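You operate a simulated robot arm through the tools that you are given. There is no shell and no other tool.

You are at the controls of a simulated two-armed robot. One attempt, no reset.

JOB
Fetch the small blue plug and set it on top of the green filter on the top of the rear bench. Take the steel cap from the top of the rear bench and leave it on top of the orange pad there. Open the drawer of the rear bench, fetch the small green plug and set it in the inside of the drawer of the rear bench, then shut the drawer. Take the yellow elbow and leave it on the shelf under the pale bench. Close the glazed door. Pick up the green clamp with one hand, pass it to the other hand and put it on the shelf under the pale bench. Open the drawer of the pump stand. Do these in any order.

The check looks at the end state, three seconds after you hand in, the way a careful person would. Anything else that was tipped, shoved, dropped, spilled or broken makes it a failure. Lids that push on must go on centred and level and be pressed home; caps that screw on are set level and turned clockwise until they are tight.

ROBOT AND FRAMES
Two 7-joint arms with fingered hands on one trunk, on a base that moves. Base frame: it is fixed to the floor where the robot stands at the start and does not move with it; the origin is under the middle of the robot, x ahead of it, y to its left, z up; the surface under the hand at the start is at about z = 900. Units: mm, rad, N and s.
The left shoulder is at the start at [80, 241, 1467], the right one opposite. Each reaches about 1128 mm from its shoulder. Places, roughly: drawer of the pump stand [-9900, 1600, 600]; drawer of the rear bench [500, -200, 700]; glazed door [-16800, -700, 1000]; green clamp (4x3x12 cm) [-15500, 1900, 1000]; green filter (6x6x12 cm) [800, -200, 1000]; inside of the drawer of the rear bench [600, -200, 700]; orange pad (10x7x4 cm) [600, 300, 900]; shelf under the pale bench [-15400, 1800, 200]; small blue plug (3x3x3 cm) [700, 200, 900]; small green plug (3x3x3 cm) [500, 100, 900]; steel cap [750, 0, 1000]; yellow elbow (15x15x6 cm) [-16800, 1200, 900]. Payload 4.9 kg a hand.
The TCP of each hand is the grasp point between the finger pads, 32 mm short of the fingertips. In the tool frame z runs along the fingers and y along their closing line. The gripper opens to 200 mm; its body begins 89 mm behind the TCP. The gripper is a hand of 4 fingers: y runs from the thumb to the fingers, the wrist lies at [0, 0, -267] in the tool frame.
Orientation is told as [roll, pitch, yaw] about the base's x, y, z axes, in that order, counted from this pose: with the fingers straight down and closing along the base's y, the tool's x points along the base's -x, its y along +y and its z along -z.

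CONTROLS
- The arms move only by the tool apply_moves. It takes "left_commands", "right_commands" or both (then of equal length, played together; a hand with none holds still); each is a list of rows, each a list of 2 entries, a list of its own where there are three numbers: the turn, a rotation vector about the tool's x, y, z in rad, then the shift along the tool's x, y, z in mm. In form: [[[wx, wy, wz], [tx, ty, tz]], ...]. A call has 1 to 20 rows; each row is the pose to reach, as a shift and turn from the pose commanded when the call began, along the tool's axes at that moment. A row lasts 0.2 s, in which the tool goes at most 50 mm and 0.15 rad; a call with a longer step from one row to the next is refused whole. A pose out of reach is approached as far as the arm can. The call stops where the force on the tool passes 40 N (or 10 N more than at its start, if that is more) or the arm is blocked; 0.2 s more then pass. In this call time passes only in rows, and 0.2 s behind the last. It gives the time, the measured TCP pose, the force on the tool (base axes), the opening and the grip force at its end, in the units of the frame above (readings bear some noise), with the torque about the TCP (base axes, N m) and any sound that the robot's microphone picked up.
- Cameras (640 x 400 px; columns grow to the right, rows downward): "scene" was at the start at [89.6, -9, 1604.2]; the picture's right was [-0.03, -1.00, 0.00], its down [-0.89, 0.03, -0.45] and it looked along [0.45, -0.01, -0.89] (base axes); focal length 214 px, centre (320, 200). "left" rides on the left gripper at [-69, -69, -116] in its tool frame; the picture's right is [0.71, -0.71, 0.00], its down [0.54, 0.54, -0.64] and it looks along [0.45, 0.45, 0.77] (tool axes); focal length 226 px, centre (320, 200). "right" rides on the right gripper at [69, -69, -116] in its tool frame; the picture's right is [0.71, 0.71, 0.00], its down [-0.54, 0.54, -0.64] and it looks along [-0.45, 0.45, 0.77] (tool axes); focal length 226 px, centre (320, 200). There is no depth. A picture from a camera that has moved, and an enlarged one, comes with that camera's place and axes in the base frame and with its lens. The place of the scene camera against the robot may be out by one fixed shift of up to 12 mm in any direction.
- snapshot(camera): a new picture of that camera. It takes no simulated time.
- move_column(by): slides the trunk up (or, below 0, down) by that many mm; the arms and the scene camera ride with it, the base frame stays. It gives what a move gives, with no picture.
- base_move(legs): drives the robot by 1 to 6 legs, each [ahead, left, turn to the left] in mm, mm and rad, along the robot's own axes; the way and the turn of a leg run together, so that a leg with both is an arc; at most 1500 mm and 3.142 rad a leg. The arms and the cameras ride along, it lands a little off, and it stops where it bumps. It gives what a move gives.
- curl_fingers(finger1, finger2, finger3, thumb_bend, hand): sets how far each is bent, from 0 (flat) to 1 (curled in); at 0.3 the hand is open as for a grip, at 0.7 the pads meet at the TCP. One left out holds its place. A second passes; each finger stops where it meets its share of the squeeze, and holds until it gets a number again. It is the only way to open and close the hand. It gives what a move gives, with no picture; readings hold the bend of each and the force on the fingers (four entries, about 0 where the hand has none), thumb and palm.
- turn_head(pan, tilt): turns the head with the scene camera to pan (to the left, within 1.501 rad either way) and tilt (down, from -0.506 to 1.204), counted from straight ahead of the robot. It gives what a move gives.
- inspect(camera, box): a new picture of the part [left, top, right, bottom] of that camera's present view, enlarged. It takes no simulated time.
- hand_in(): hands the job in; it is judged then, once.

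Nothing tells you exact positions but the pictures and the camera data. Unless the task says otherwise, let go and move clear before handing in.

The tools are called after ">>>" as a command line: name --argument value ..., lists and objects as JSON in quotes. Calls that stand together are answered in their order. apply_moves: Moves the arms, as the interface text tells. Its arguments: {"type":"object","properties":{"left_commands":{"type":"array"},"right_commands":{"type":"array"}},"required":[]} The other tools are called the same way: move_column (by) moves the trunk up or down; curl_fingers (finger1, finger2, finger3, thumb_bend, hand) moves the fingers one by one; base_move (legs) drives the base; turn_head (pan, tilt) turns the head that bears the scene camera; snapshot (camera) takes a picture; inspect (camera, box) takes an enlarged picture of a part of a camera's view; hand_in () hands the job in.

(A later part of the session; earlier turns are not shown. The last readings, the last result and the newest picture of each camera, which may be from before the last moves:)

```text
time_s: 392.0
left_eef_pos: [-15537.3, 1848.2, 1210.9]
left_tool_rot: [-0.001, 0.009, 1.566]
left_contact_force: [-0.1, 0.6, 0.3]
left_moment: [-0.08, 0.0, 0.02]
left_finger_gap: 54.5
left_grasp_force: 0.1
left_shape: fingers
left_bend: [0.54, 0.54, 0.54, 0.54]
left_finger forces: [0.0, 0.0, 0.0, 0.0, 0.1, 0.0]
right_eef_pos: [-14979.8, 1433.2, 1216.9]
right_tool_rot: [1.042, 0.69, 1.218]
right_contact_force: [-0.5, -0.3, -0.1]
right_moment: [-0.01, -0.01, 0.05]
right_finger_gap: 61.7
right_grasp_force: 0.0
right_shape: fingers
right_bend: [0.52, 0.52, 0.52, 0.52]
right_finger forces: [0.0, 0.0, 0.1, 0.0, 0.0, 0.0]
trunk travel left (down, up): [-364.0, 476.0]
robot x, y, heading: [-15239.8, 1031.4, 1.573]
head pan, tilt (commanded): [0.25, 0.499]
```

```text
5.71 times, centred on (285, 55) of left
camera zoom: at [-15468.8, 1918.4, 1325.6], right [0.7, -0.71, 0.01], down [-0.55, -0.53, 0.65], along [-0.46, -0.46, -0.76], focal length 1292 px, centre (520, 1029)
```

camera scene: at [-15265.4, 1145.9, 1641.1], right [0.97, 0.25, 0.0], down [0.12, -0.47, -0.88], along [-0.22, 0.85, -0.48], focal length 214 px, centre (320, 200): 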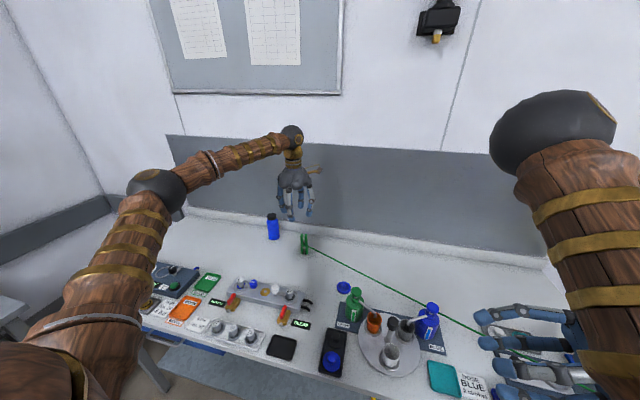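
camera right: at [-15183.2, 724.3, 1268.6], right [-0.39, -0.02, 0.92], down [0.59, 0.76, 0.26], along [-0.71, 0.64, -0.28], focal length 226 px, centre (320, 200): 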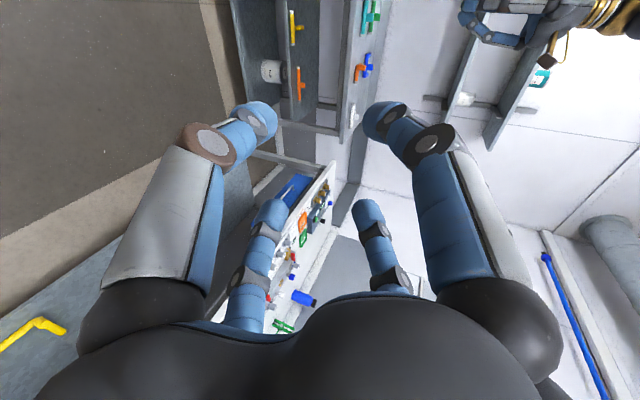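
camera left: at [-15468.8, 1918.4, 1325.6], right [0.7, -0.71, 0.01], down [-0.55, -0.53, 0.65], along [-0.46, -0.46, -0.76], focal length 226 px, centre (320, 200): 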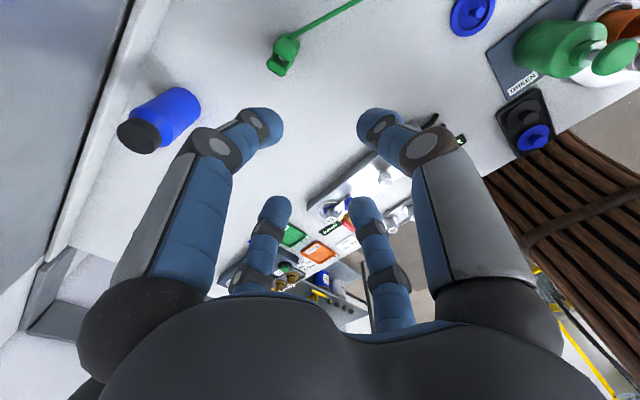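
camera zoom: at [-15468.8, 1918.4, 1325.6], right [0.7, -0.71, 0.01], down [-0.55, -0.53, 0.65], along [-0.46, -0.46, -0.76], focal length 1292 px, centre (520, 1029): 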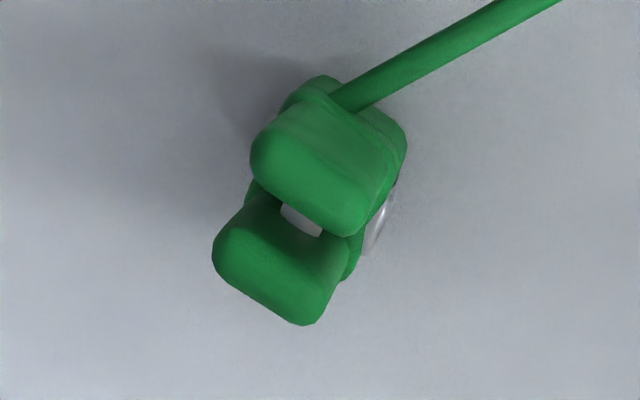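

The clamp's top centre is at about (-15533, 1920); its two bars are side by side along x. I will open the left fingers a bit more, centre over it and descend part way.

>>> curl_fingers --hand "left" --finger1 0.51 --finger2 0.51 --finger3 0.51 --thumb_bend 0.51

>>> apply_moves --left_commands '[[[0, 0, 0], [-36, -2, 20]], [[0, 0, 0], [-71, -4.5, 45]], [[0, 0, 0], [-71, -4.5, 85]]]'

>>> snapshot --camera "left"

>>> inspect --camera "left" --box '[270, 90, 370, 190]'

```text
time_s: 393.0
left_eef_pos: [-15538.2, 1845.8, 1210.7]
left_tool_rot: [-0.003, 0.008, 1.566]
left_contact_force: [-1.1, 0.8, 0.0]
left_moment: [-0.01, 0.0, -0.01]
left_finger_gap: 65.2
left_grasp_force: 0.0
left_shape: fingers
left_bend: [0.51, 0.51, 0.51, 0.51]
left_finger forces: [0.0, 0.0, 0.0, 0.0, 0.1, 0.0]
right_eef_pos: [-14980.5, 1432.0, 1219.2]
right_tool_rot: [1.04, 0.689, 1.218]
right_contact_force: [0.1, 0.2, 0.4]
right_moment: [0.01, -0.03, 0.03]
right_finger_gap: 61.3
right_grasp_force: 0.1
right_shape: fingers
right_bend: [0.52, 0.52, 0.52, 0.52]
right_finger forces: [0.0, 0.0, 0.1, 0.0, 0.0, 0.1]
trunk travel left (down, up): [-364.0, 476.0]
robot x, y, heading: [-15238.9, 1028.8, 1.573]
head pan, tilt (commanded): [0.25, 0.499]
```

```text
time_s: 393.8
left_eef_pos: [-15536.1, 1917.3, 1125.0]
left_tool_rot: [-0.006, 0.008, 1.565]
left_contact_force: [-0.1, -0.5, 0.1]
left_moment: [-0.03, -0.04, -0.03]
left_finger_gap: 65.3
left_grasp_force: 0.2
left_shape: fingers
left_bend: [0.51, 0.51, 0.51, 0.51]
left_finger forces: [0.0, 0.0, 0.1, 0.0, 0.1, 0.0]
right_eef_pos: [-14982.6, 1431.7, 1219.2]
right_tool_rot: [1.04, 0.691, 1.217]
right_contact_force: [-0.5, 0.0, -0.1]
right_moment: [0.01, -0.03, -0.04]
right_finger_gap: 61.6
right_grasp_force: 0.0
right_shape: fingers
right_bend: [0.52, 0.52, 0.52, 0.52]
right_finger forces: [0.0, 0.1, 0.1, 0.0, 0.0, 0.0]
trunk travel left (down, up): [-364.0, 476.0]
robot x, y, heading: [-15237.6, 1032.9, 1.571]
head pan, tilt (commanded): [0.25, 0.499]
```

```text
taken
camera left: at [-15466.7, 1986.3, 1241.6], right [0.7, -0.71, 0.01], down [-0.55, -0.53, 0.64], along [-0.45, -0.46, -0.76], focal length 226 px, centre (320, 200)
```

left: 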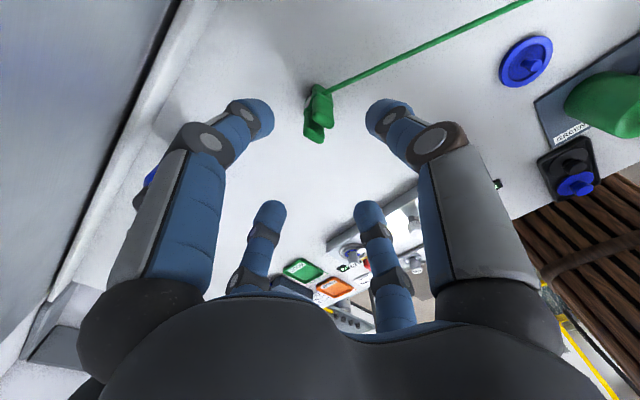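

```text
4.00 times, centred on (320, 140) of left
camera zoom: at [-15466.7, 1986.3, 1241.6], right [0.7, -0.71, 0.01], down [-0.55, -0.53, 0.64], along [-0.45, -0.46, -0.76], focal length 904 px, centre (320, 440)
```

zoom: 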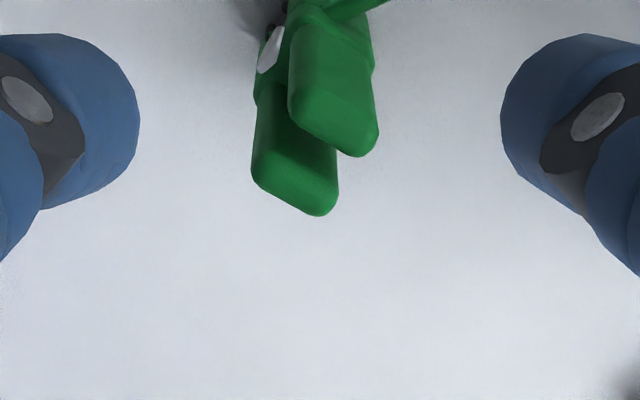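

The hand is aligned with the clamp within about 2 mm. I will descend around its upper part.

>>> apply_moves --left_commands '[[[0, 0, 0], [-1.5, 0, 40]], [[0, 0, 0], [-1.5, 0, 75]], [[0, 0, 0], [-1.5, 0, 95]], [[0, 0, 0], [-1.5, 0, 106]]]'

>>> snapshot --camera "left"

>>> inspect --camera "left" --box '[250, 110, 390, 240]'

```text
time_s: 394.8
left_eef_pos: [-15534.0, 1918.3, 1020.8]
left_tool_rot: [-0.004, 0.008, 1.567]
left_contact_force: [0.1, -0.3, -0.5]
left_moment: [0.03, -0.01, -0.01]
left_finger_gap: 65.3
left_grasp_force: 0.0
left_shape: fingers
left_bend: [0.51, 0.51, 0.51, 0.51]
left_finger forces: [0.0, 0.0, 0.1, 0.1, 0.0, 0.1]
right_eef_pos: [-14980.0, 1432.3, 1218.6]
right_tool_rot: [1.043, 0.69, 1.217]
right_contact_force: [-0.1, 0.7, -0.1]
right_moment: [-0.01, -0.02, 0.01]
right_finger_gap: 61.5
right_grasp_force: 0.2
right_shape: fingers
right_bend: [0.52, 0.52, 0.52, 0.52]
right_finger forces: [0.1, 0.0, 0.0, 0.0, 0.0, 0.0]
trunk travel left (down, up): [-364.0, 476.0]
robot x, y, heading: [-15237.2, 1035.1, 1.565]
head pan, tilt (commanded): [0.25, 0.499]
```

```text
taken
camera left: at [-15464.7, 1988.5, 1135.9], right [0.7, -0.71, 0.01], down [-0.55, -0.53, 0.65], along [-0.45, -0.46, -0.76], focal length 226 px, centre (320, 200)
```

left: 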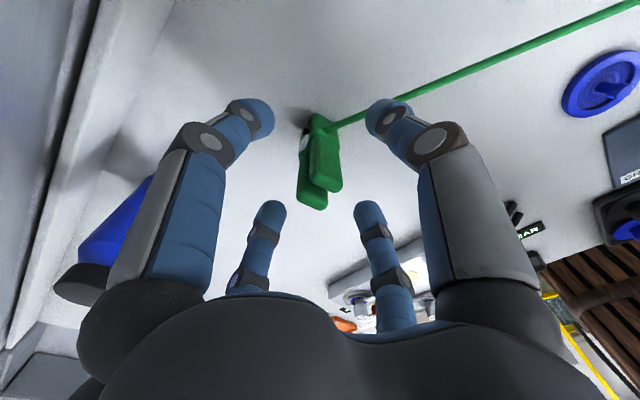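

```text
3.08 times, centred on (320, 175) of left
camera zoom: at [-15464.7, 1988.5, 1135.9], right [0.7, -0.71, 0.01], down [-0.55, -0.53, 0.65], along [-0.45, -0.46, -0.76], focal length 696 px, centre (320, 277)
```

zoom: 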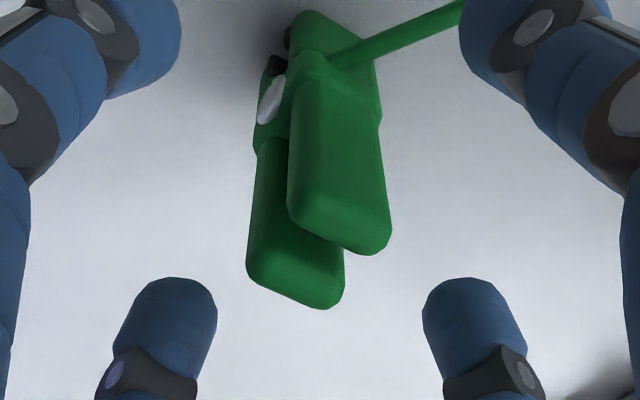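

>>> apply_moves --left_commands '[[[0, 0, 0], [0, 1, 5]]]'

>>> curl_fingers --hand "left" --finger1 0.72 --finger2 0.72 --finger3 0.72 --thumb_bend 0.72

>>> inspect --camera "left" --box '[250, 110, 390, 240]'

```text
time_s: 395.2
left_eef_pos: [-15536.2, 1917.6, 1016.1]
left_tool_rot: [-0.005, 0.007, 1.565]
left_contact_force: [-0.1, 0.4, 0.5]
left_moment: [0.0, 0.04, -0.01]
left_finger_gap: 65.2
left_grasp_force: 0.1
left_shape: fingers
left_bend: [0.51, 0.51, 0.51, 0.51]
left_finger forces: [0.0, 0.0, 0.0, 0.0, 0.0, 0.0]
right_eef_pos: [-14981.1, 1431.7, 1216.8]
right_tool_rot: [1.042, 0.69, 1.218]
right_contact_force: [-1.2, 0.5, 0.5]
right_moment: [0.02, -0.06, 0.0]
right_finger_gap: 61.9
right_grasp_force: 0.2
right_shape: fingers
right_bend: [0.52, 0.52, 0.52, 0.52]
right_finger forces: [0.0, 0.0, 0.0, 0.0, 0.1, 0.1]
trunk travel left (down, up): [-364.0, 476.0]
robot x, y, heading: [-15238.3, 1028.8, 1.571]
head pan, tilt (commanded): [0.25, 0.499]
```

```text
time_s: 396.2
left_eef_pos: [-15535.4, 1919.3, 1015.8]
left_tool_rot: [-0.005, 0.007, 1.565]
left_contact_force: [-0.5, -0.8, -1.0]
left_moment: [0.03, 0.06, 0.0]
left_finger_gap: 15.5
left_grasp_force: 16.7
left_shape: fingers
left_bend: [0.66, 0.64, 0.65, 0.66]
left_finger forces: [7.6, 8.5, 6.7, 0.0, 11.5, 0.1]
right_eef_pos: [-14981.4, 1431.8, 1218.3]
right_tool_rot: [1.042, 0.688, 1.215]
right_contact_force: [-0.8, 0.4, 0.1]
right_moment: [-0.01, 0.02, 0.02]
right_finger_gap: 61.5
right_grasp_force: 0.0
right_shape: fingers
right_bend: [0.52, 0.52, 0.52, 0.52]
right_finger forces: [0.0, 0.1, 0.1, 0.0, 0.0, 0.0]
trunk travel left (down, up): [-364.0, 476.0]
robot x, y, heading: [-15240.1, 1029.3, 1.572]
head pan, tilt (commanded): [0.25, 0.499]
```

```text
3.08 times, centred on (320, 175) of left
camera zoom: at [-15466.3, 1988.2, 1131.7], right [0.7, -0.71, 0.01], down [-0.55, -0.53, 0.65], along [-0.45, -0.46, -0.76], focal length 696 px, centre (320, 277)
```

zoom: 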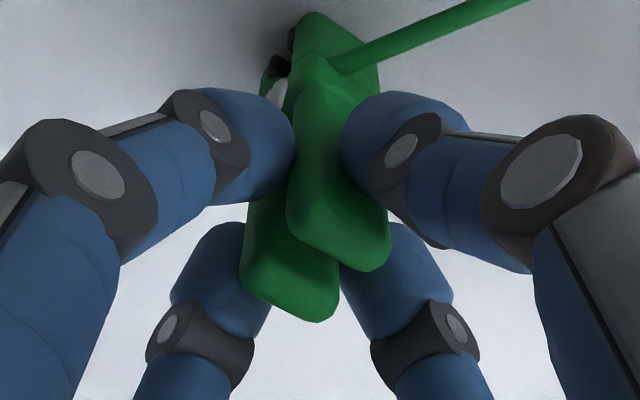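

All four fingers hold the clamp. I will lift it gently and watch the force, in case the green cord pulls.

>>> apply_moves --left_commands '[[[0, 0, 0], [0, 0, -8]], [[0, 0, 0], [0, 0, -20]], [[0, 0, 0], [0, 0, -40]]]'

>>> snapshot --camera "left"

>>> snapshot --camera "scene"

```text
time_s: 397.0
left_eef_pos: [-15535.8, 1917.3, 1055.4]
left_tool_rot: [-0.001, 0.007, 1.565]
left_contact_force: [1.0, 0.1, -0.8]
left_moment: [0.02, -0.01, 0.05]
left_finger_gap: 15.5
left_grasp_force: 17.5
left_shape: fingers
left_bend: [0.66, 0.64, 0.65, 0.66]
left_finger forces: [7.6, 8.4, 6.5, 0.1, 11.2, 0.1]
right_eef_pos: [-14980.5, 1432.0, 1218.9]
right_tool_rot: [1.043, 0.69, 1.219]
right_contact_force: [0.8, -0.1, 0.3]
right_moment: [-0.01, -0.06, 0.0]
right_finger_gap: 61.6
right_grasp_force: 0.1
right_shape: fingers
right_bend: [0.52, 0.52, 0.52, 0.52]
right_finger forces: [0.1, 0.0, 0.0, 0.0, 0.0, 0.1]
trunk travel left (down, up): [-364.0, 476.0]
robot x, y, heading: [-15243.8, 1030.6, 1.575]
head pan, tilt (commanded): [0.25, 0.499]
```

```text
taken
camera left: at [-15466.5, 1987.6, 1171.7], right [0.7, -0.71, 0.01], down [-0.55, -0.53, 0.65], along [-0.46, -0.46, -0.76], focal length 226 px, centre (320, 200)
```

left: 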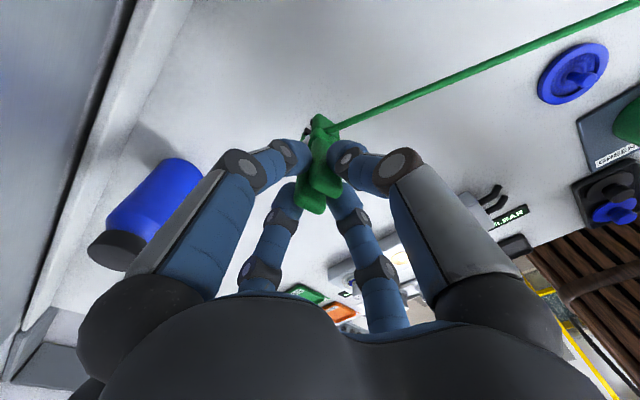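

```text
taken
camera scene: at [-15266.2, 1143.4, 1641.2], right [0.97, 0.25, 0.0], down [0.12, -0.46, -0.88], along [-0.22, 0.85, -0.48], focal length 214 px, centre (320, 200)
```

scene: 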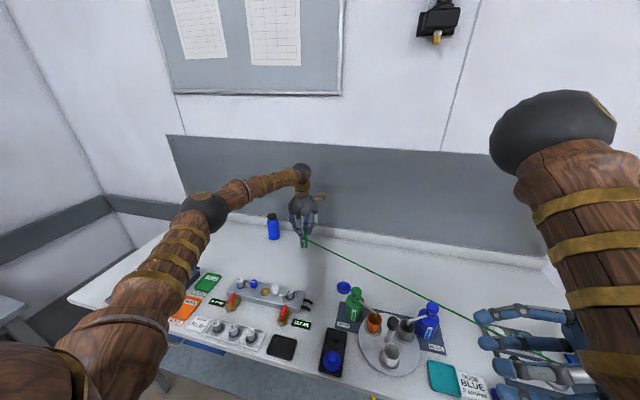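

The clamp lifts freely. I will raise it well clear, draw the arm back, and back the robot away from the bench for the pass.

>>> apply_moves --left_commands '[[[0, 0, 0], [0, 0, -40]], [[0, 0, 0], [0, 0, -80]], [[0, 0, 0], [0, 0, -120]], [[0, 0, 0], [10, 0, -160]], [[0, 0, 0], [50, 0, -170]], [[0, 0, 0], [90, 0, -170]], [[0, 0, 0], [130, 0, -170]], [[0, 0, 0], [170, 0, -170]], [[0, 0, 0], [210, 0, -170]], [[0, 0, 0], [250, 0, -170]]]'

>>> base_move --legs '[[-650, 0, 0]]'

>>> turn_head --pan 0.0 --tilt 0.55

>>> snapshot --camera "scene"

>>> snapshot --camera "right"

```text
time_s: 399.2
left_eef_pos: [-15536.1, 1667.9, 1226.5]
left_tool_rot: [-0.003, 0.005, 1.566]
left_contact_force: [-0.9, -0.6, -1.3]
left_moment: [0.03, 0.03, 0.06]
left_finger_gap: 15.3
left_grasp_force: 16.8
left_shape: fingers
left_bend: [0.66, 0.64, 0.65, 0.66]
left_finger forces: [7.6, 8.3, 6.3, 0.0, 11.2, 0.1]
right_eef_pos: [-14981.6, 1429.8, 1219.3]
right_tool_rot: [1.041, 0.688, 1.216]
right_contact_force: [0.0, 0.3, 0.2]
right_moment: [0.02, -0.02, -0.03]
right_finger_gap: 61.4
right_grasp_force: 0.0
right_shape: fingers
right_bend: [0.52, 0.52, 0.52, 0.52]
right_finger forces: [0.1, 0.1, 0.0, 0.1, 0.0, 0.0]
trunk travel left (down, up): [-364.0, 476.0]
robot x, y, heading: [-15240.3, 1031.2, 1.576]
head pan, tilt (commanded): [0.25, 0.499]
```

```text
time_s: 402.9
left_eef_pos: [-15540.4, 1011.0, 1225.7]
left_tool_rot: [-0.004, 0.009, 1.578]
left_contact_force: [-0.8, 0.0, -0.9]
left_moment: [0.01, 0.0, -0.02]
left_finger_gap: 15.3
left_grasp_force: 16.4
left_shape: fingers
left_bend: [0.66, 0.64, 0.65, 0.66]
left_finger forces: [7.5, 8.4, 6.1, 0.0, 11.2, 0.0]
right_eef_pos: [-14982.1, 780.5, 1217.7]
right_tool_rot: [1.041, 0.691, 1.228]
right_contact_force: [-0.6, 1.3, 0.6]
right_moment: [0.0, -0.01, 0.03]
right_finger_gap: 61.8
right_grasp_force: 0.1
right_shape: fingers
right_bend: [0.52, 0.52, 0.52, 0.52]
right_finger forces: [0.1, 0.0, 0.0, 0.0, 0.1, 0.0]
trunk travel left (down, up): [-364.0, 476.0]
robot x, y, heading: [-15237.8, 374.9, 1.582]
head pan, tilt (commanded): [0.25, 0.499]
```

```text
time_s: 403.6
left_eef_pos: [-15540.9, 1009.3, 1224.5]
left_tool_rot: [-0.002, 0.005, 1.577]
left_contact_force: [0.6, -0.5, -2.1]
left_moment: [0.0, 0.02, 0.03]
left_finger_gap: 15.2
left_grasp_force: 16.5
left_shape: fingers
left_bend: [0.66, 0.64, 0.65, 0.66]
left_finger forces: [7.5, 8.3, 6.1, 0.0, 11.2, 0.0]
right_eef_pos: [-14981.8, 777.9, 1218.5]
right_tool_rot: [1.042, 0.69, 1.228]
right_contact_force: [-0.4, -0.4, 0.5]
right_moment: [0.02, 0.02, 0.01]
right_finger_gap: 61.7
right_grasp_force: 0.1
right_shape: fingers
right_bend: [0.52, 0.52, 0.52, 0.52]
right_finger forces: [0.1, 0.0, 0.0, 0.0, 0.1, 0.0]
trunk travel left (down, up): [-364.0, 476.0]
robot x, y, heading: [-15237.9, 373.9, 1.581]
head pan, tilt (commanded): [0.0, 0.55]
```

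```text
taken
camera scene: at [-15241.8, 488.2, 1636.8], right [1.0, 0.01, 0.0], down [0.01, -0.52, -0.85], along [-0.01, 0.85, -0.52], focal length 214 px, centre (320, 200)
```

scene: 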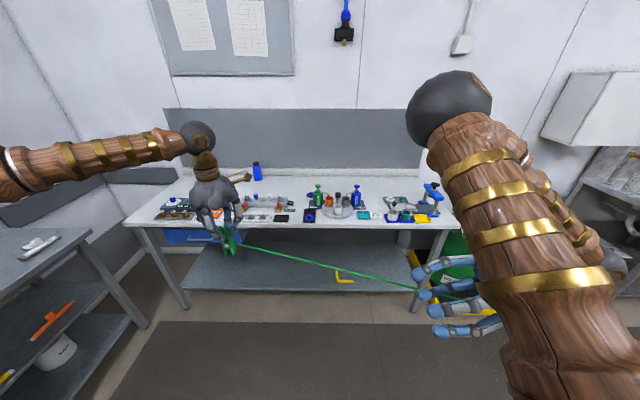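

```text
taken
camera right: at [-14872.4, 681.2, 1261.7], right [-0.39, -0.03, 0.92], down [0.57, 0.77, 0.27], along [-0.72, 0.63, -0.28], focal length 226 px, centre (320, 200)
```

right: 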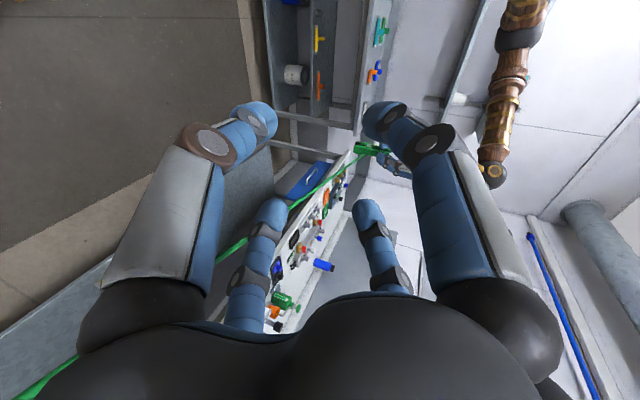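

The cord just follows the clamp like a light tether. For the pass I will roll the left hand about 0.39 rad so the clamp's free end points right-down, square to the right hand's axis.

>>> apply_moves --left_commands '[[[0.13, 0, 0], [0, 0, 0]], [[0.26, 0, 0], [0, 0, 0]], [[0.39, 0, 0], [0, 0, 0]]]'

>>> curl_fingers --hand "right" --finger1 0.52 --finger2 0.52 --finger3 0.52 --thumb_bend 0.52

>>> inspect --camera "scene" --box '[160, 110, 300, 270]'

```text
time_s: 404.4
left_eef_pos: [-15541.3, 1010.2, 1225.8]
left_tool_rot: [-0.395, 0.009, 1.575]
left_contact_force: [1.2, 0.0, -1.4]
left_moment: [-0.01, 0.01, -0.01]
left_finger_gap: 15.4
left_grasp_force: 16.8
left_shape: fingers
left_bend: [0.66, 0.64, 0.65, 0.67]
left_finger forces: [7.4, 8.6, 6.2, 0.0, 11.0, 0.1]
right_eef_pos: [-14981.8, 778.0, 1219.4]
right_tool_rot: [1.041, 0.69, 1.229]
right_contact_force: [-0.6, -0.3, -0.4]
right_moment: [0.02, 0.0, 0.01]
right_finger_gap: 61.6
right_grasp_force: 0.0
right_shape: fingers
right_bend: [0.52, 0.52, 0.52, 0.52]
right_finger forces: [0.1, 0.0, 0.0, 0.0, 0.0, 0.0]
trunk travel left (down, up): [-364.0, 476.0]
robot x, y, heading: [-15237.0, 377.5, 1.579]
head pan, tilt (commanded): [0.0, 0.55]
```

```text
time_s: 405.4
left_eef_pos: [-15541.0, 1009.1, 1224.5]
left_tool_rot: [-0.392, 0.007, 1.578]
left_contact_force: [0.5, 0.6, -1.4]
left_moment: [0.0, 0.05, 0.0]
left_finger_gap: 15.3
left_grasp_force: 16.6
left_shape: fingers
left_bend: [0.66, 0.64, 0.65, 0.67]
left_finger forces: [7.4, 8.5, 6.2, 0.0, 11.0, 0.0]
right_eef_pos: [-14981.7, 779.3, 1219.0]
right_tool_rot: [1.042, 0.689, 1.229]
right_contact_force: [-0.1, -0.8, -0.3]
right_moment: [0.0, 0.01, 0.01]
right_finger_gap: 61.9
right_grasp_force: 0.2
right_shape: fingers
right_bend: [0.52, 0.52, 0.52, 0.52]
right_finger forces: [0.0, 0.0, 0.0, 0.0, 0.0, 0.1]
trunk travel left (down, up): [-364.0, 476.0]
robot x, y, heading: [-15234.7, 374.2, 1.585]
head pan, tilt (commanded): [0.0, 0.55]
```

```text
2.50 times, centred on (230, 190) of scene
camera zoom: at [-15241.7, 488.8, 1636.7], right [1.0, 0.01, 0.0], down [0.01, -0.52, -0.85], along [-0.01, 0.85, -0.52], focal length 536 px, centre (545, 225)
```

zoom: 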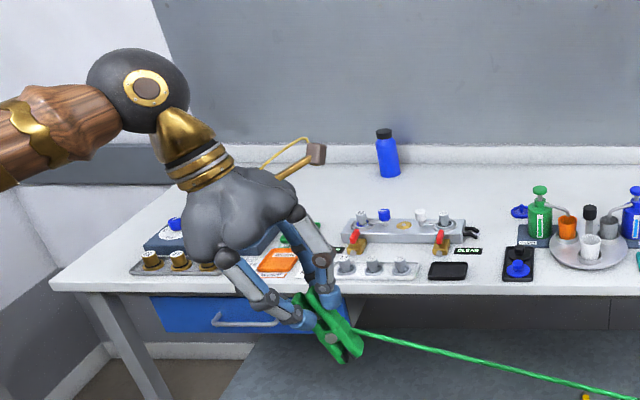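

>>> apply_moves --left_commands '[[[0, 0, 0], [0, -35, 14]], [[0, 0, 0], [0, -70, 29]], [[0, 0, 0], [0, -105, 43]], [[0, 0, 0], [0, -138.6, 57.5]]]'

>>> apply_moves --right_commands '[[[0, 0, 0], [-15, 27, 28]], [[0, 0, 0], [-30, 54, 55]], [[0, 0, 0], [-44, 82, 83]], [[0, 0, 0], [-59, 109, 111]], [[0, 0, 0], [-74, 136, 139]], [[0, 0, 0], [-89, 163, 166]], [[0, 0, 0], [-104, 190, 194]], [[0, 0, 0], [-118.3, 217.6, 221.6]]]'

>>> snapshot --camera "scene"

>>> snapshot --camera "right"

```text
time_s: 406.4
left_eef_pos: [-15387.0, 1009.6, 1227.5]
left_tool_rot: [-0.39, 0.007, 1.578]
left_contact_force: [1.2, 1.1, -1.8]
left_moment: [-0.02, 0.08, 0.0]
left_finger_gap: 15.2
left_grasp_force: 16.4
left_shape: fingers
left_bend: [0.66, 0.64, 0.65, 0.67]
left_finger forces: [7.3, 8.5, 6.2, 0.1, 11.0, 0.0]
right_eef_pos: [-14980.2, 779.3, 1218.0]
right_tool_rot: [1.044, 0.692, 1.232]
right_contact_force: [0.3, 0.7, -0.6]
right_moment: [0.02, 0.02, 0.03]
right_finger_gap: 61.8
right_grasp_force: 0.1
right_shape: fingers
right_bend: [0.52, 0.52, 0.52, 0.52]
right_finger forces: [0.0, 0.0, 0.0, 0.0, 0.1, 0.1]
trunk travel left (down, up): [-364.0, 476.0]
robot x, y, heading: [-15239.5, 372.2, 1.584]
head pan, tilt (commanded): [0.0, 0.55]
```

```text
time_s: 408.2
left_eef_pos: [-15390.6, 1008.6, 1227.0]
left_tool_rot: [-0.395, 0.009, 1.577]
left_contact_force: [-0.1, 0.3, -0.5]
left_moment: [-0.03, 0.0, 0.0]
left_finger_gap: 15.6
left_grasp_force: 16.6
left_shape: fingers
left_bend: [0.66, 0.64, 0.65, 0.67]
left_finger forces: [7.5, 8.4, 6.3, 0.1, 11.0, 0.0]
right_eef_pos: [-15220.1, 1010.3, 1202.0]
right_tool_rot: [1.041, 0.692, 1.229]
right_contact_force: [-0.2, 0.2, -0.3]
right_moment: [-0.02, 0.0, -0.02]
right_finger_gap: 61.7
right_grasp_force: 0.1
right_shape: fingers
right_bend: [0.52, 0.52, 0.52, 0.52]
right_finger forces: [0.0, 0.1, 0.1, 0.0, 0.1, 0.0]
right hand out of reach, approached as far as the arm can: row 1, 2, 3
trunk travel left (down, up): [-364.0, 476.0]
robot x, y, heading: [-15238.0, 374.1, 1.587]
head pan, tilt (commanded): [0.0, 0.55]
```

```text
taken
camera scene: at [-15242.9, 489.6, 1636.6], right [1.0, 0.01, 0.0], down [0.01, -0.52, -0.85], along [-0.01, 0.85, -0.52], focal length 214 px, centre (320, 200)
```

scene: 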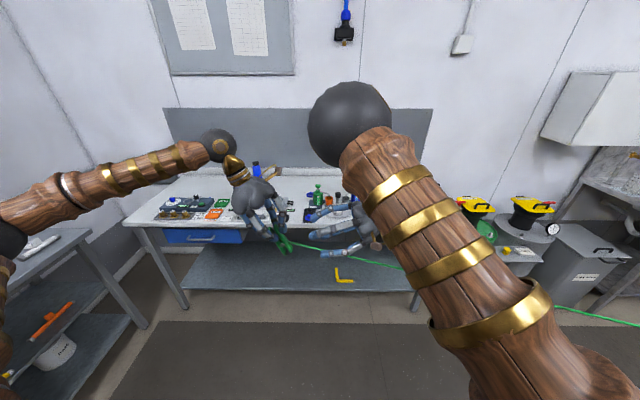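

```text
taken
camera right: at [-15111.0, 913.2, 1244.7], right [-0.39, -0.03, 0.92], down [0.57, 0.77, 0.27], along [-0.72, 0.63, -0.29], focal length 226 px, centre (320, 200)
```

right: 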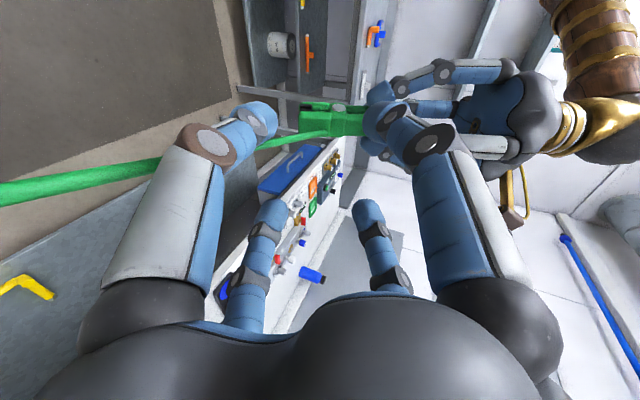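

The right hand is lined up square to the clamp's free end, about 146 mm away. I will advance it along its axis in careful steps.

>>> apply_moves --right_commands '[[[0, 0, 0], [0, 0, 30]], [[0, 0, 0], [0, 0, 60]], [[0, 0, 0], [0, 0, 85]]]'

>>> snapshot --camera "right"

>>> inspect --camera "right" --box '[230, 80, 420, 230]'

```text
time_s: 409.0
left_eef_pos: [-15389.4, 1010.2, 1228.0]
left_tool_rot: [-0.393, 0.007, 1.577]
left_contact_force: [0.9, 0.0, -0.8]
left_moment: [0.01, 0.06, 0.03]
left_finger_gap: 15.3
left_grasp_force: 16.4
left_shape: fingers
left_bend: [0.66, 0.64, 0.65, 0.67]
left_finger forces: [7.5, 8.5, 6.3, 0.1, 10.9, 0.0]
right_eef_pos: [-15296.6, 1009.9, 1169.8]
right_tool_rot: [1.044, 0.69, 1.23]
right_contact_force: [-0.5, 0.7, 0.0]
right_moment: [-0.02, -0.03, -0.01]
right_finger_gap: 61.7
right_grasp_force: 0.2
right_shape: fingers
right_bend: [0.52, 0.52, 0.52, 0.52]
right_finger forces: [0.0, 0.1, 0.0, 0.0, 0.1, 0.0]
trunk travel left (down, up): [-364.0, 476.0]
robot x, y, heading: [-15230.5, 373.7, 1.579]
head pan, tilt (commanded): [0.0, 0.55]
```

```text
taken
camera right: at [-15187.6, 912.8, 1212.1], right [-0.39, -0.03, 0.92], down [0.57, 0.77, 0.27], along [-0.72, 0.63, -0.28], focal length 226 px, centre (320, 200)
```

right: 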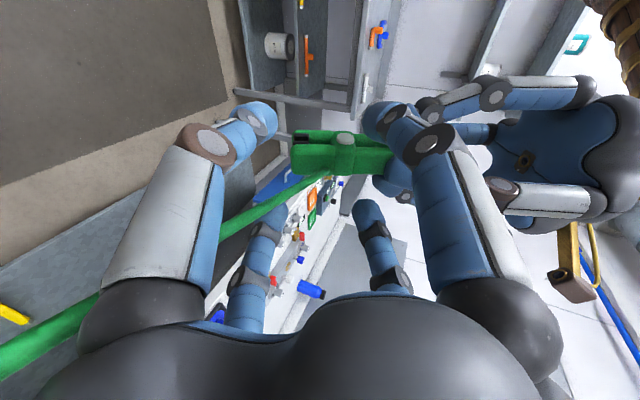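

```text
2.67 times, centred on (325, 155) of right
camera zoom: at [-15187.6, 912.8, 1212.1], right [-0.39, -0.03, 0.92], down [0.57, 0.77, 0.27], along [-0.72, 0.63, -0.28], focal length 603 px, centre (307, 320)
```

zoom: 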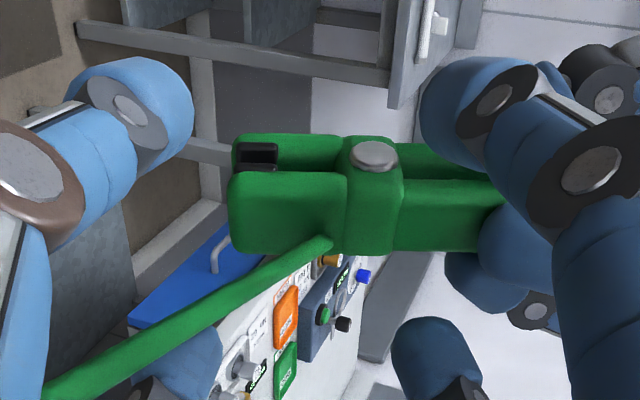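

The clamp is well centred between the right fingers. I will advance the last 60 mm.

>>> apply_moves --right_commands '[[[0, 0, 0], [0, 0, 20]], [[0, 0, 0], [0, 0, 40]], [[0, 0, 0], [0, 0, 54]]]'

>>> snapshot --camera "right"

>>> inspect --camera "right" --box '[230, 100, 420, 250]'

```text
time_s: 409.8
left_eef_pos: [-15389.9, 1009.9, 1226.6]
left_tool_rot: [-0.393, 0.008, 1.578]
left_contact_force: [0.1, 0.4, -0.5]
left_moment: [0.02, 0.01, -0.04]
left_finger_gap: 15.7
left_grasp_force: 15.6
left_shape: fingers
left_bend: [0.66, 0.64, 0.65, 0.67]
left_finger forces: [7.4, 8.5, 6.2, 0.0, 10.9, 0.0]
right_eef_pos: [-15346.5, 1009.4, 1146.7]
right_tool_rot: [1.042, 0.69, 1.229]
right_contact_force: [-0.2, -0.4, 0.5]
right_moment: [0.02, -0.01, 0.01]
right_finger_gap: 61.8
right_grasp_force: 0.0
right_shape: fingers
right_bend: [0.52, 0.52, 0.52, 0.52]
right_finger forces: [0.1, 0.1, 0.0, 0.0, 0.0, 0.0]
trunk travel left (down, up): [-364.0, 476.0]
robot x, y, heading: [-15232.4, 377.5, 1.579]
head pan, tilt (commanded): [0.0, 0.55]
```

```text
taken
camera right: at [-15237.1, 913.0, 1190.3], right [-0.39, -0.03, 0.92], down [0.57, 0.77, 0.27], along [-0.72, 0.63, -0.28], focal length 226 px, centre (320, 200)
```

right: 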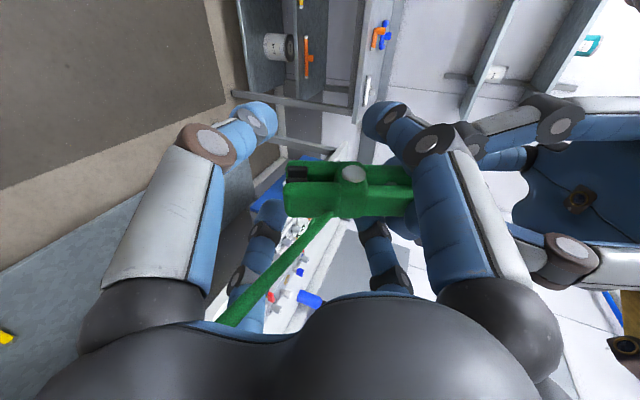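

```text
2.67 times, centred on (325, 175) of right
camera zoom: at [-15237.1, 913.0, 1190.3], right [-0.39, -0.03, 0.92], down [0.57, 0.77, 0.27], along [-0.72, 0.63, -0.28], focal length 603 px, centre (307, 267)
```

zoom: 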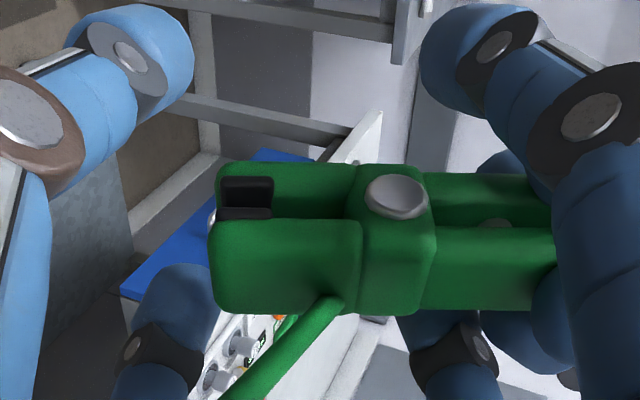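

The clamp's free half is now between the right fingers. I will close the right hand on it while the left still holds.

>>> apply_moves --right_commands '[[[0, 0, 0], [0, 0, 6]]]'

>>> curl_fingers --hand "right" --finger1 0.72 --finger2 0.72 --finger3 0.72 --thumb_bend 0.72

>>> inspect --camera "right" --box '[230, 100, 420, 250]'

```text
time_s: 410.2
left_eef_pos: [-15389.1, 1010.1, 1227.8]
left_tool_rot: [-0.395, 0.006, 1.578]
left_contact_force: [-0.3, 0.3, -0.7]
left_moment: [0.0, 0.0, 0.01]
left_finger_gap: 15.5
left_grasp_force: 16.6
left_shape: fingers
left_bend: [0.66, 0.64, 0.65, 0.67]
left_finger forces: [7.4, 8.6, 6.1, 0.1, 11.0, 0.1]
right_eef_pos: [-15352.7, 1010.4, 1145.7]
right_tool_rot: [1.041, 0.69, 1.228]
right_contact_force: [0.3, 0.5, 0.0]
right_moment: [0.05, -0.01, -0.05]
right_finger_gap: 61.6
right_grasp_force: 0.1
right_shape: fingers
right_bend: [0.52, 0.52, 0.52, 0.52]
right_finger forces: [0.1, 0.1, 0.0, 0.0, 0.0, 0.0]
trunk travel left (down, up): [-364.0, 476.0]
robot x, y, heading: [-15237.7, 377.0, 1.58]
head pan, tilt (commanded): [0.0, 0.55]
```

```text
time_s: 411.2
left_eef_pos: [-15389.3, 1010.6, 1229.3]
left_tool_rot: [-0.396, 0.006, 1.577]
left_contact_force: [1.9, 2.8, 6.3]
left_moment: [0.18, -0.21, 0.14]
left_finger_gap: 15.3
left_grasp_force: 20.3
left_shape: fingers
left_bend: [0.66, 0.64, 0.65, 0.67]
left_finger forces: [10.2, 8.0, 6.9, 0.0, 15.1, 0.0]
right_eef_pos: [-15353.5, 1011.2, 1144.9]
right_tool_rot: [1.04, 0.689, 1.23]
right_contact_force: [-1.5, -3.3, -5.9]
right_moment: [0.06, -0.16, -0.06]
right_finger_gap: 14.5
right_grasp_force: 15.5
right_shape: fingers
right_bend: [0.65, 0.64, 0.64, 0.66]
right_finger forces: [6.5, 6.1, 7.0, 0.1, 10.6, 0.1]
trunk travel left (down, up): [-364.0, 476.0]
robot x, y, heading: [-15235.0, 372.6, 1.586]
head pan, tilt (commanded): [0.0, 0.55]
```

```text
2.67 times, centred on (325, 175) of right
camera zoom: at [-15242.7, 913.1, 1187.8], right [-0.39, -0.03, 0.92], down [0.57, 0.77, 0.27], along [-0.72, 0.63, -0.29], focal length 603 px, centre (307, 267)
```

zoom: 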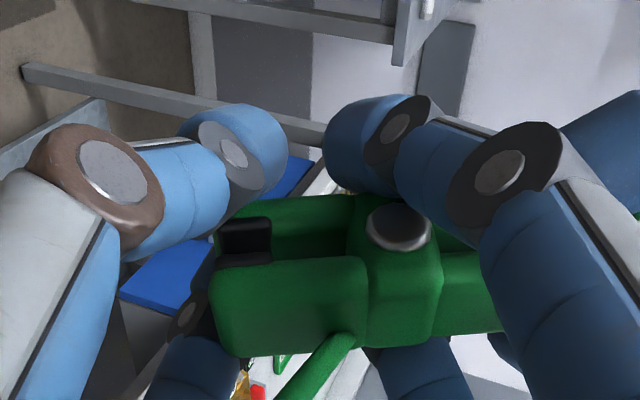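

Both hands hold the clamp now. I will open the left hand and draw it away along its own axis.

>>> curl_fingers --hand "left" --finger1 0.5 --finger2 0.5 --finger3 0.5 --thumb_bend 0.5

>>> apply_moves --left_commands '[[[0, 0, 0], [0, 0, -30]], [[0, 0, 0], [0, 0, -70]], [[0, 0, 0], [0, 20, -110]], [[0, 0, 0], [0, 60, -130]], [[0, 0, 0], [0, 105, -140]], [[0, 0, 0], [0, 150, -145]]]'

>>> snapshot --camera "right"

>>> snapshot --camera "scene"

```text
time_s: 412.2
left_eef_pos: [-15389.7, 1009.4, 1227.9]
left_tool_rot: [-0.392, 0.007, 1.579]
left_contact_force: [-0.4, 0.3, 0.2]
left_moment: [-0.02, 0.01, 0.01]
left_finger_gap: 68.9
left_grasp_force: 0.0
left_shape: fingers
left_bend: [0.5, 0.5, 0.5, 0.5]
left_finger forces: [0.0, 0.1, 0.1, 0.0, 0.0, 0.0]
right_eef_pos: [-15352.3, 1009.7, 1144.1]
right_tool_rot: [1.043, 0.69, 1.229]
right_contact_force: [0.1, -0.6, -1.6]
right_moment: [-0.01, 0.0, 0.01]
right_finger_gap: 6.3
right_grasp_force: 14.6
right_shape: fingers
right_bend: [0.67, 0.64, 0.64, 0.68]
right_finger forces: [4.2, 7.0, 8.1, 0.0, 8.9, 0.1]
trunk travel left (down, up): [-364.0, 476.0]
robot x, y, heading: [-15236.6, 378.0, 1.583]
head pan, tilt (commanded): [0.0, 0.55]
```

```text
time_s: 413.6
left_eef_pos: [-15585.9, 1008.5, 1300.5]
left_tool_rot: [-0.394, 0.007, 1.579]
left_contact_force: [-0.2, -0.9, 0.2]
left_moment: [0.02, -0.02, 0.0]
left_finger_gap: 69.0
left_grasp_force: 0.0
left_shape: fingers
left_bend: [0.5, 0.5, 0.5, 0.5]
left_finger forces: [0.0, 0.1, 0.0, 0.0, 0.0, 0.1]
right_eef_pos: [-15352.3, 1010.7, 1145.1]
right_tool_rot: [1.041, 0.689, 1.229]
right_contact_force: [-0.8, 0.6, -1.1]
right_moment: [0.01, -0.01, 0.03]
right_finger_gap: 6.0
right_grasp_force: 13.8
right_shape: fingers
right_bend: [0.67, 0.64, 0.64, 0.68]
right_finger forces: [4.2, 7.0, 8.1, 0.1, 8.9, 0.0]
trunk travel left (down, up): [-364.0, 476.0]
robot x, y, heading: [-15236.4, 374.9, 1.582]
head pan, tilt (commanded): [0.0, 0.55]
```

```text
taken
camera right: at [-15244.1, 912.9, 1188.2], right [-0.39, -0.03, 0.92], down [0.57, 0.77, 0.27], along [-0.72, 0.63, -0.29], focal length 226 px, centre (320, 200)
```

right: 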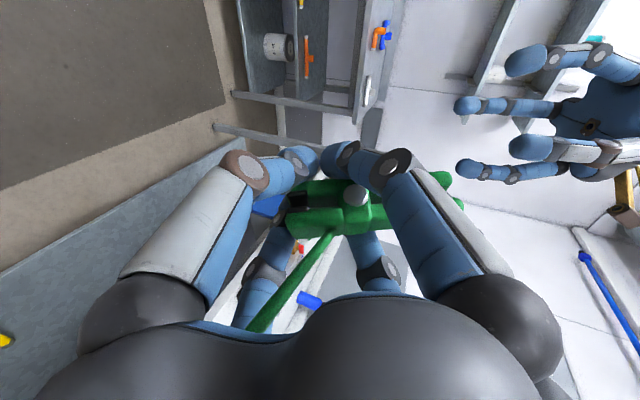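

```text
taken
camera scene: at [-15243.9, 488.4, 1636.7], right [1.0, 0.01, 0.0], down [0.01, -0.52, -0.85], along [-0.01, 0.85, -0.52], focal length 214 px, centre (320, 200)
```

scene: 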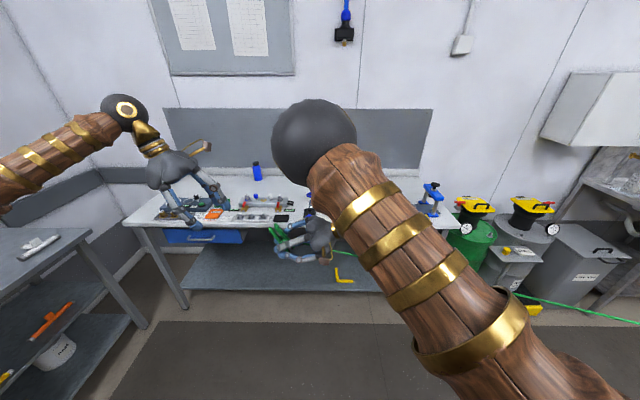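

The clamp has been passed: the right hand holds it alone. I will fold the left arm back and unroll the right hand to point down at my right side.

>>> apply_moves --left_commands '[[[-0.1, 0, 0], [35, 0, -5]], [[-0.2, 0, 0], [70, 0, -10]], [[-0.3, 0, 0], [105, 0, -15]], [[-0.39, 0, 0], [140, 0, -20]], [[-0.39, 0, 0], [175, 0, -25]]]'

>>> apply_moves --right_commands '[[[0.071, -0.067, 0.001], [0, -20, -41]], [[0.142, -0.134, 0.003], [0, -40, -82]], [[0.213, -0.201, 0.004], [0, -59, -123]], [[0.285, -0.268, 0.005], [0, -79, -164]], [[0.356, -0.335, 0.007], [0, -99, -205]], [[0.427, -0.402, 0.008], [0, -118, -246]], [[0.498, -0.469, 0.009], [0, -138, -287]], [[0.569, -0.536, 0.01], [0, -158, -328]], [[0.64, -0.603, 0.012], [0, -178, -370]], [[0.712, -0.67, 0.013], [0, -198, -411]], [[0.783, -0.737, 0.015], [0, -218, -452]], [[0.854, -0.804, 0.016], [0, -237, -493]]]'

>>> snapshot --camera "scene"

>>> snapshot --camera "right"

```text
time_s: 414.8
left_eef_pos: [-15594.7, 832.9, 1328.3]
left_tool_rot: [-0.003, 0.005, 1.577]
left_contact_force: [0.4, 0.3, 0.0]
left_moment: [0.07, 0.0, 0.0]
left_finger_gap: 68.8
left_grasp_force: 0.0
left_shape: fingers
left_bend: [0.5, 0.5, 0.5, 0.5]
left_finger forces: [0.0, 0.1, 0.0, 0.1, 0.0, 0.0]
right_eef_pos: [-15352.8, 1007.8, 1145.6]
right_tool_rot: [1.043, 0.689, 1.228]
right_contact_force: [-0.1, 0.1, -0.2]
right_moment: [0.0, -0.01, -0.07]
right_finger_gap: 5.8
right_grasp_force: 14.0
right_shape: fingers
right_bend: [0.67, 0.64, 0.64, 0.68]
right_finger forces: [4.2, 6.9, 8.0, 0.1, 8.9, 0.1]
trunk travel left (down, up): [-364.0, 476.0]
robot x, y, heading: [-15238.5, 376.4, 1.586]
head pan, tilt (commanded): [0.0, 0.55]
```

```text
time_s: 417.4
left_eef_pos: [-15593.1, 835.9, 1327.9]
left_tool_rot: [-0.002, 0.006, 1.577]
left_contact_force: [0.0, 0.6, -0.3]
left_moment: [0.0, 0.02, 0.0]
left_finger_gap: 68.8
left_grasp_force: 0.0
left_shape: fingers
left_bend: [0.5, 0.5, 0.5, 0.5]
left_finger forces: [0.1, 0.0, 0.1, 0.0, 0.0, 0.0]
right_eef_pos: [-14831.4, 852.7, 1178.2]
right_tool_rot: [-0.012, 0.009, 0.814]
right_contact_force: [0.3, 1.1, -1.1]
right_moment: [-0.01, -0.04, -0.03]
right_finger_gap: 5.4
right_grasp_force: 14.3
right_shape: fingers
right_bend: [0.67, 0.64, 0.64, 0.68]
right_finger forces: [4.1, 6.9, 8.0, 0.0, 8.9, 0.0]
trunk travel left (down, up): [-364.0, 476.0]
robot x, y, heading: [-15237.7, 373.5, 1.58]
head pan, tilt (commanded): [0.0, 0.55]
```

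```text
taken
camera scene: at [-15240.5, 489.3, 1636.7], right [1.0, 0.01, 0.0], down [0.01, -0.52, -0.85], along [-0.01, 0.85, -0.52], focal length 214 px, centre (320, 200)
```

scene: 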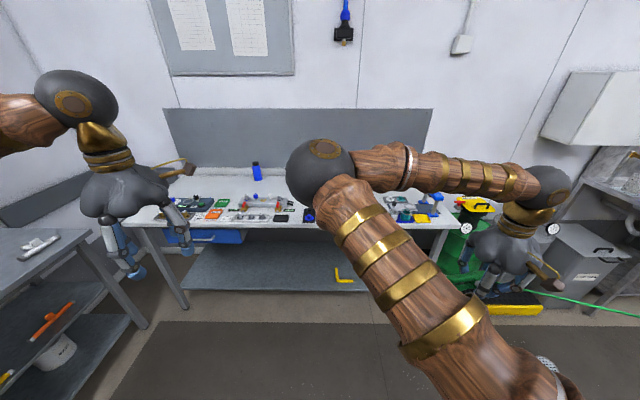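

```text
taken
camera right: at [-14827.9, 756.1, 1296.5], right [-1.0, -0.03, 0.0], down [-0.02, 0.78, 0.63], along [-0.02, 0.63, -0.78], focal length 226 px, centre (320, 200)
```

right: 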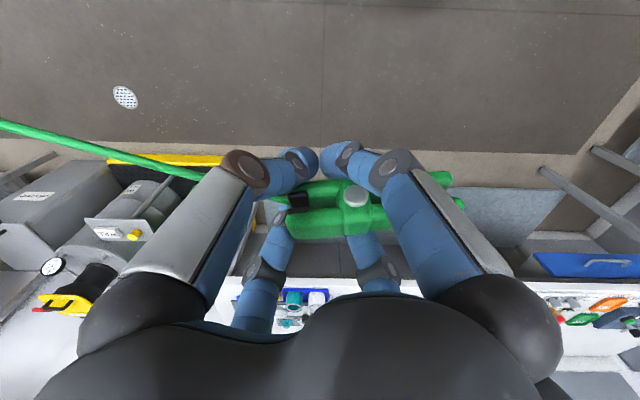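

The clamp lies level across the right hand. I will move left along the bench, then lower the trunk and repeat the under-bench reach that worked for the elbow.

>>> base_move --legs '[[-75, 548, 0], [0, 0, -0.008]]'

>>> apply_moves --left_commands '[[[0, 0, 0], [40, 0, 0]], [[0, 0, 0], [80, 0, 0]], [[0, 0, 0], [110, 0, 0]]]'

>>> move_column --by -360

>>> snapshot --camera "scene"

>>> snapshot --camera "right"

```text
time_s: 420.9
left_eef_pos: [-16142.2, 753.9, 1327.5]
left_tool_rot: [-0.003, 0.008, 1.576]
left_contact_force: [-0.2, 1.1, -0.3]
left_moment: [0.01, -0.04, 0.05]
left_finger_gap: 69.0
left_grasp_force: 0.0
left_shape: fingers
left_bend: [0.5, 0.5, 0.5, 0.5]
left_finger forces: [0.1, 0.0, 0.1, 0.1, 0.1, 0.0]
right_eef_pos: [-15379.7, 768.9, 1181.0]
right_tool_rot: [-0.013, 0.009, 0.811]
right_contact_force: [0.8, 0.2, -1.6]
right_moment: [0.01, -0.07, -0.02]
right_finger_gap: 5.7
right_grasp_force: 14.2
right_shape: fingers
right_bend: [0.67, 0.64, 0.64, 0.68]
right_finger forces: [4.0, 6.9, 8.0, 0.0, 9.0, 0.0]
trunk travel left (down, up): [-364.0, 476.0]
robot x, y, heading: [-15783.3, 297.1, 1.587]
head pan, tilt (commanded): [0.0, 0.55]
```

```text
time_s: 421.7
left_eef_pos: [-16139.1, 642.2, 1328.2]
left_tool_rot: [-0.002, 0.006, 1.574]
left_contact_force: [0.0, -0.6, -1.1]
left_moment: [0.0, -0.02, 0.02]
left_finger_gap: 69.0
left_grasp_force: 0.0
left_shape: fingers
left_bend: [0.5, 0.5, 0.5, 0.5]
left_finger forces: [0.0, 0.0, 0.0, 0.0, 0.0, 0.0]
right_eef_pos: [-15377.8, 768.0, 1179.4]
right_tool_rot: [-0.011, 0.009, 0.811]
right_contact_force: [-0.5, 0.3, -2.1]
right_moment: [0.03, -0.02, 0.0]
right_finger_gap: 5.4
right_grasp_force: 14.4
right_shape: fingers
right_bend: [0.67, 0.64, 0.64, 0.68]
right_finger forces: [4.1, 6.8, 8.0, 0.1, 9.0, 0.0]
trunk travel left (down, up): [-364.0, 476.0]
robot x, y, heading: [-15786.6, 295.4, 1.579]
head pan, tilt (commanded): [0.0, 0.55]
```

```text
time_s: 425.2
left_eef_pos: [-16138.7, 643.1, 970.1]
left_tool_rot: [-0.005, 0.007, 1.575]
left_contact_force: [-0.3, -0.1, 0.5]
left_moment: [0.01, 0.0, -0.04]
left_finger_gap: 69.2
left_grasp_force: 0.1
left_shape: fingers
left_bend: [0.5, 0.5, 0.5, 0.5]
left_finger forces: [0.1, 0.1, 0.0, 0.1, 0.0, 0.1]
right_eef_pos: [-15377.4, 770.1, 820.3]
right_tool_rot: [-0.012, 0.009, 0.812]
right_contact_force: [-0.4, 0.1, -1.9]
right_moment: [-0.01, -0.06, 0.01]
right_finger_gap: 5.6
right_grasp_force: 13.8
right_shape: fingers
right_bend: [0.67, 0.64, 0.64, 0.68]
right_finger forces: [4.1, 6.9, 8.0, 0.0, 9.0, 0.0]
trunk travel left (down, up): [-4.0, 836.0]
robot x, y, heading: [-15781.6, 294.0, 1.575]
head pan, tilt (commanded): [0.0, 0.55]
```

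```text
taken
camera scene: at [-15788.9, 406.6, 1276.7], right [1.0, 0.01, 0.0], down [0.0, -0.52, -0.85], along [-0.01, 0.85, -0.52], focal length 214 px, centre (320, 200)
```

scene: 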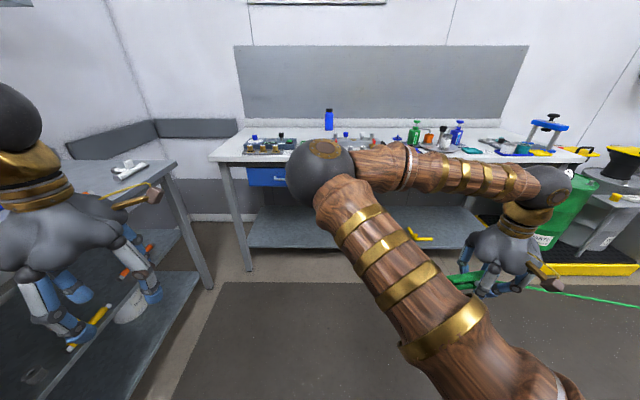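

```text
taken
camera right: at [-15375.8, 672.6, 936.8], right [-1.0, -0.03, 0.0], down [-0.02, 0.78, 0.63], along [-0.02, 0.63, -0.78], focal length 226 px, centre (320, 200)
```

right: 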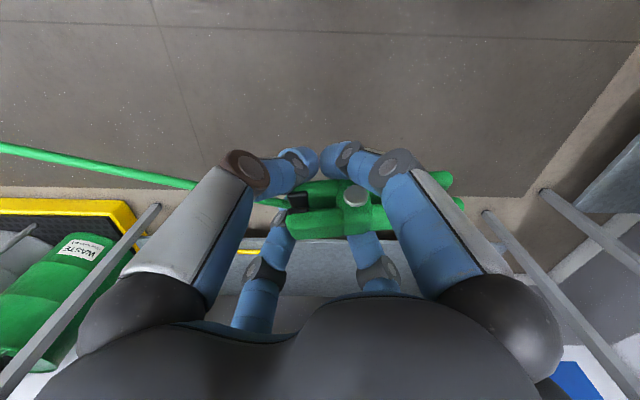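

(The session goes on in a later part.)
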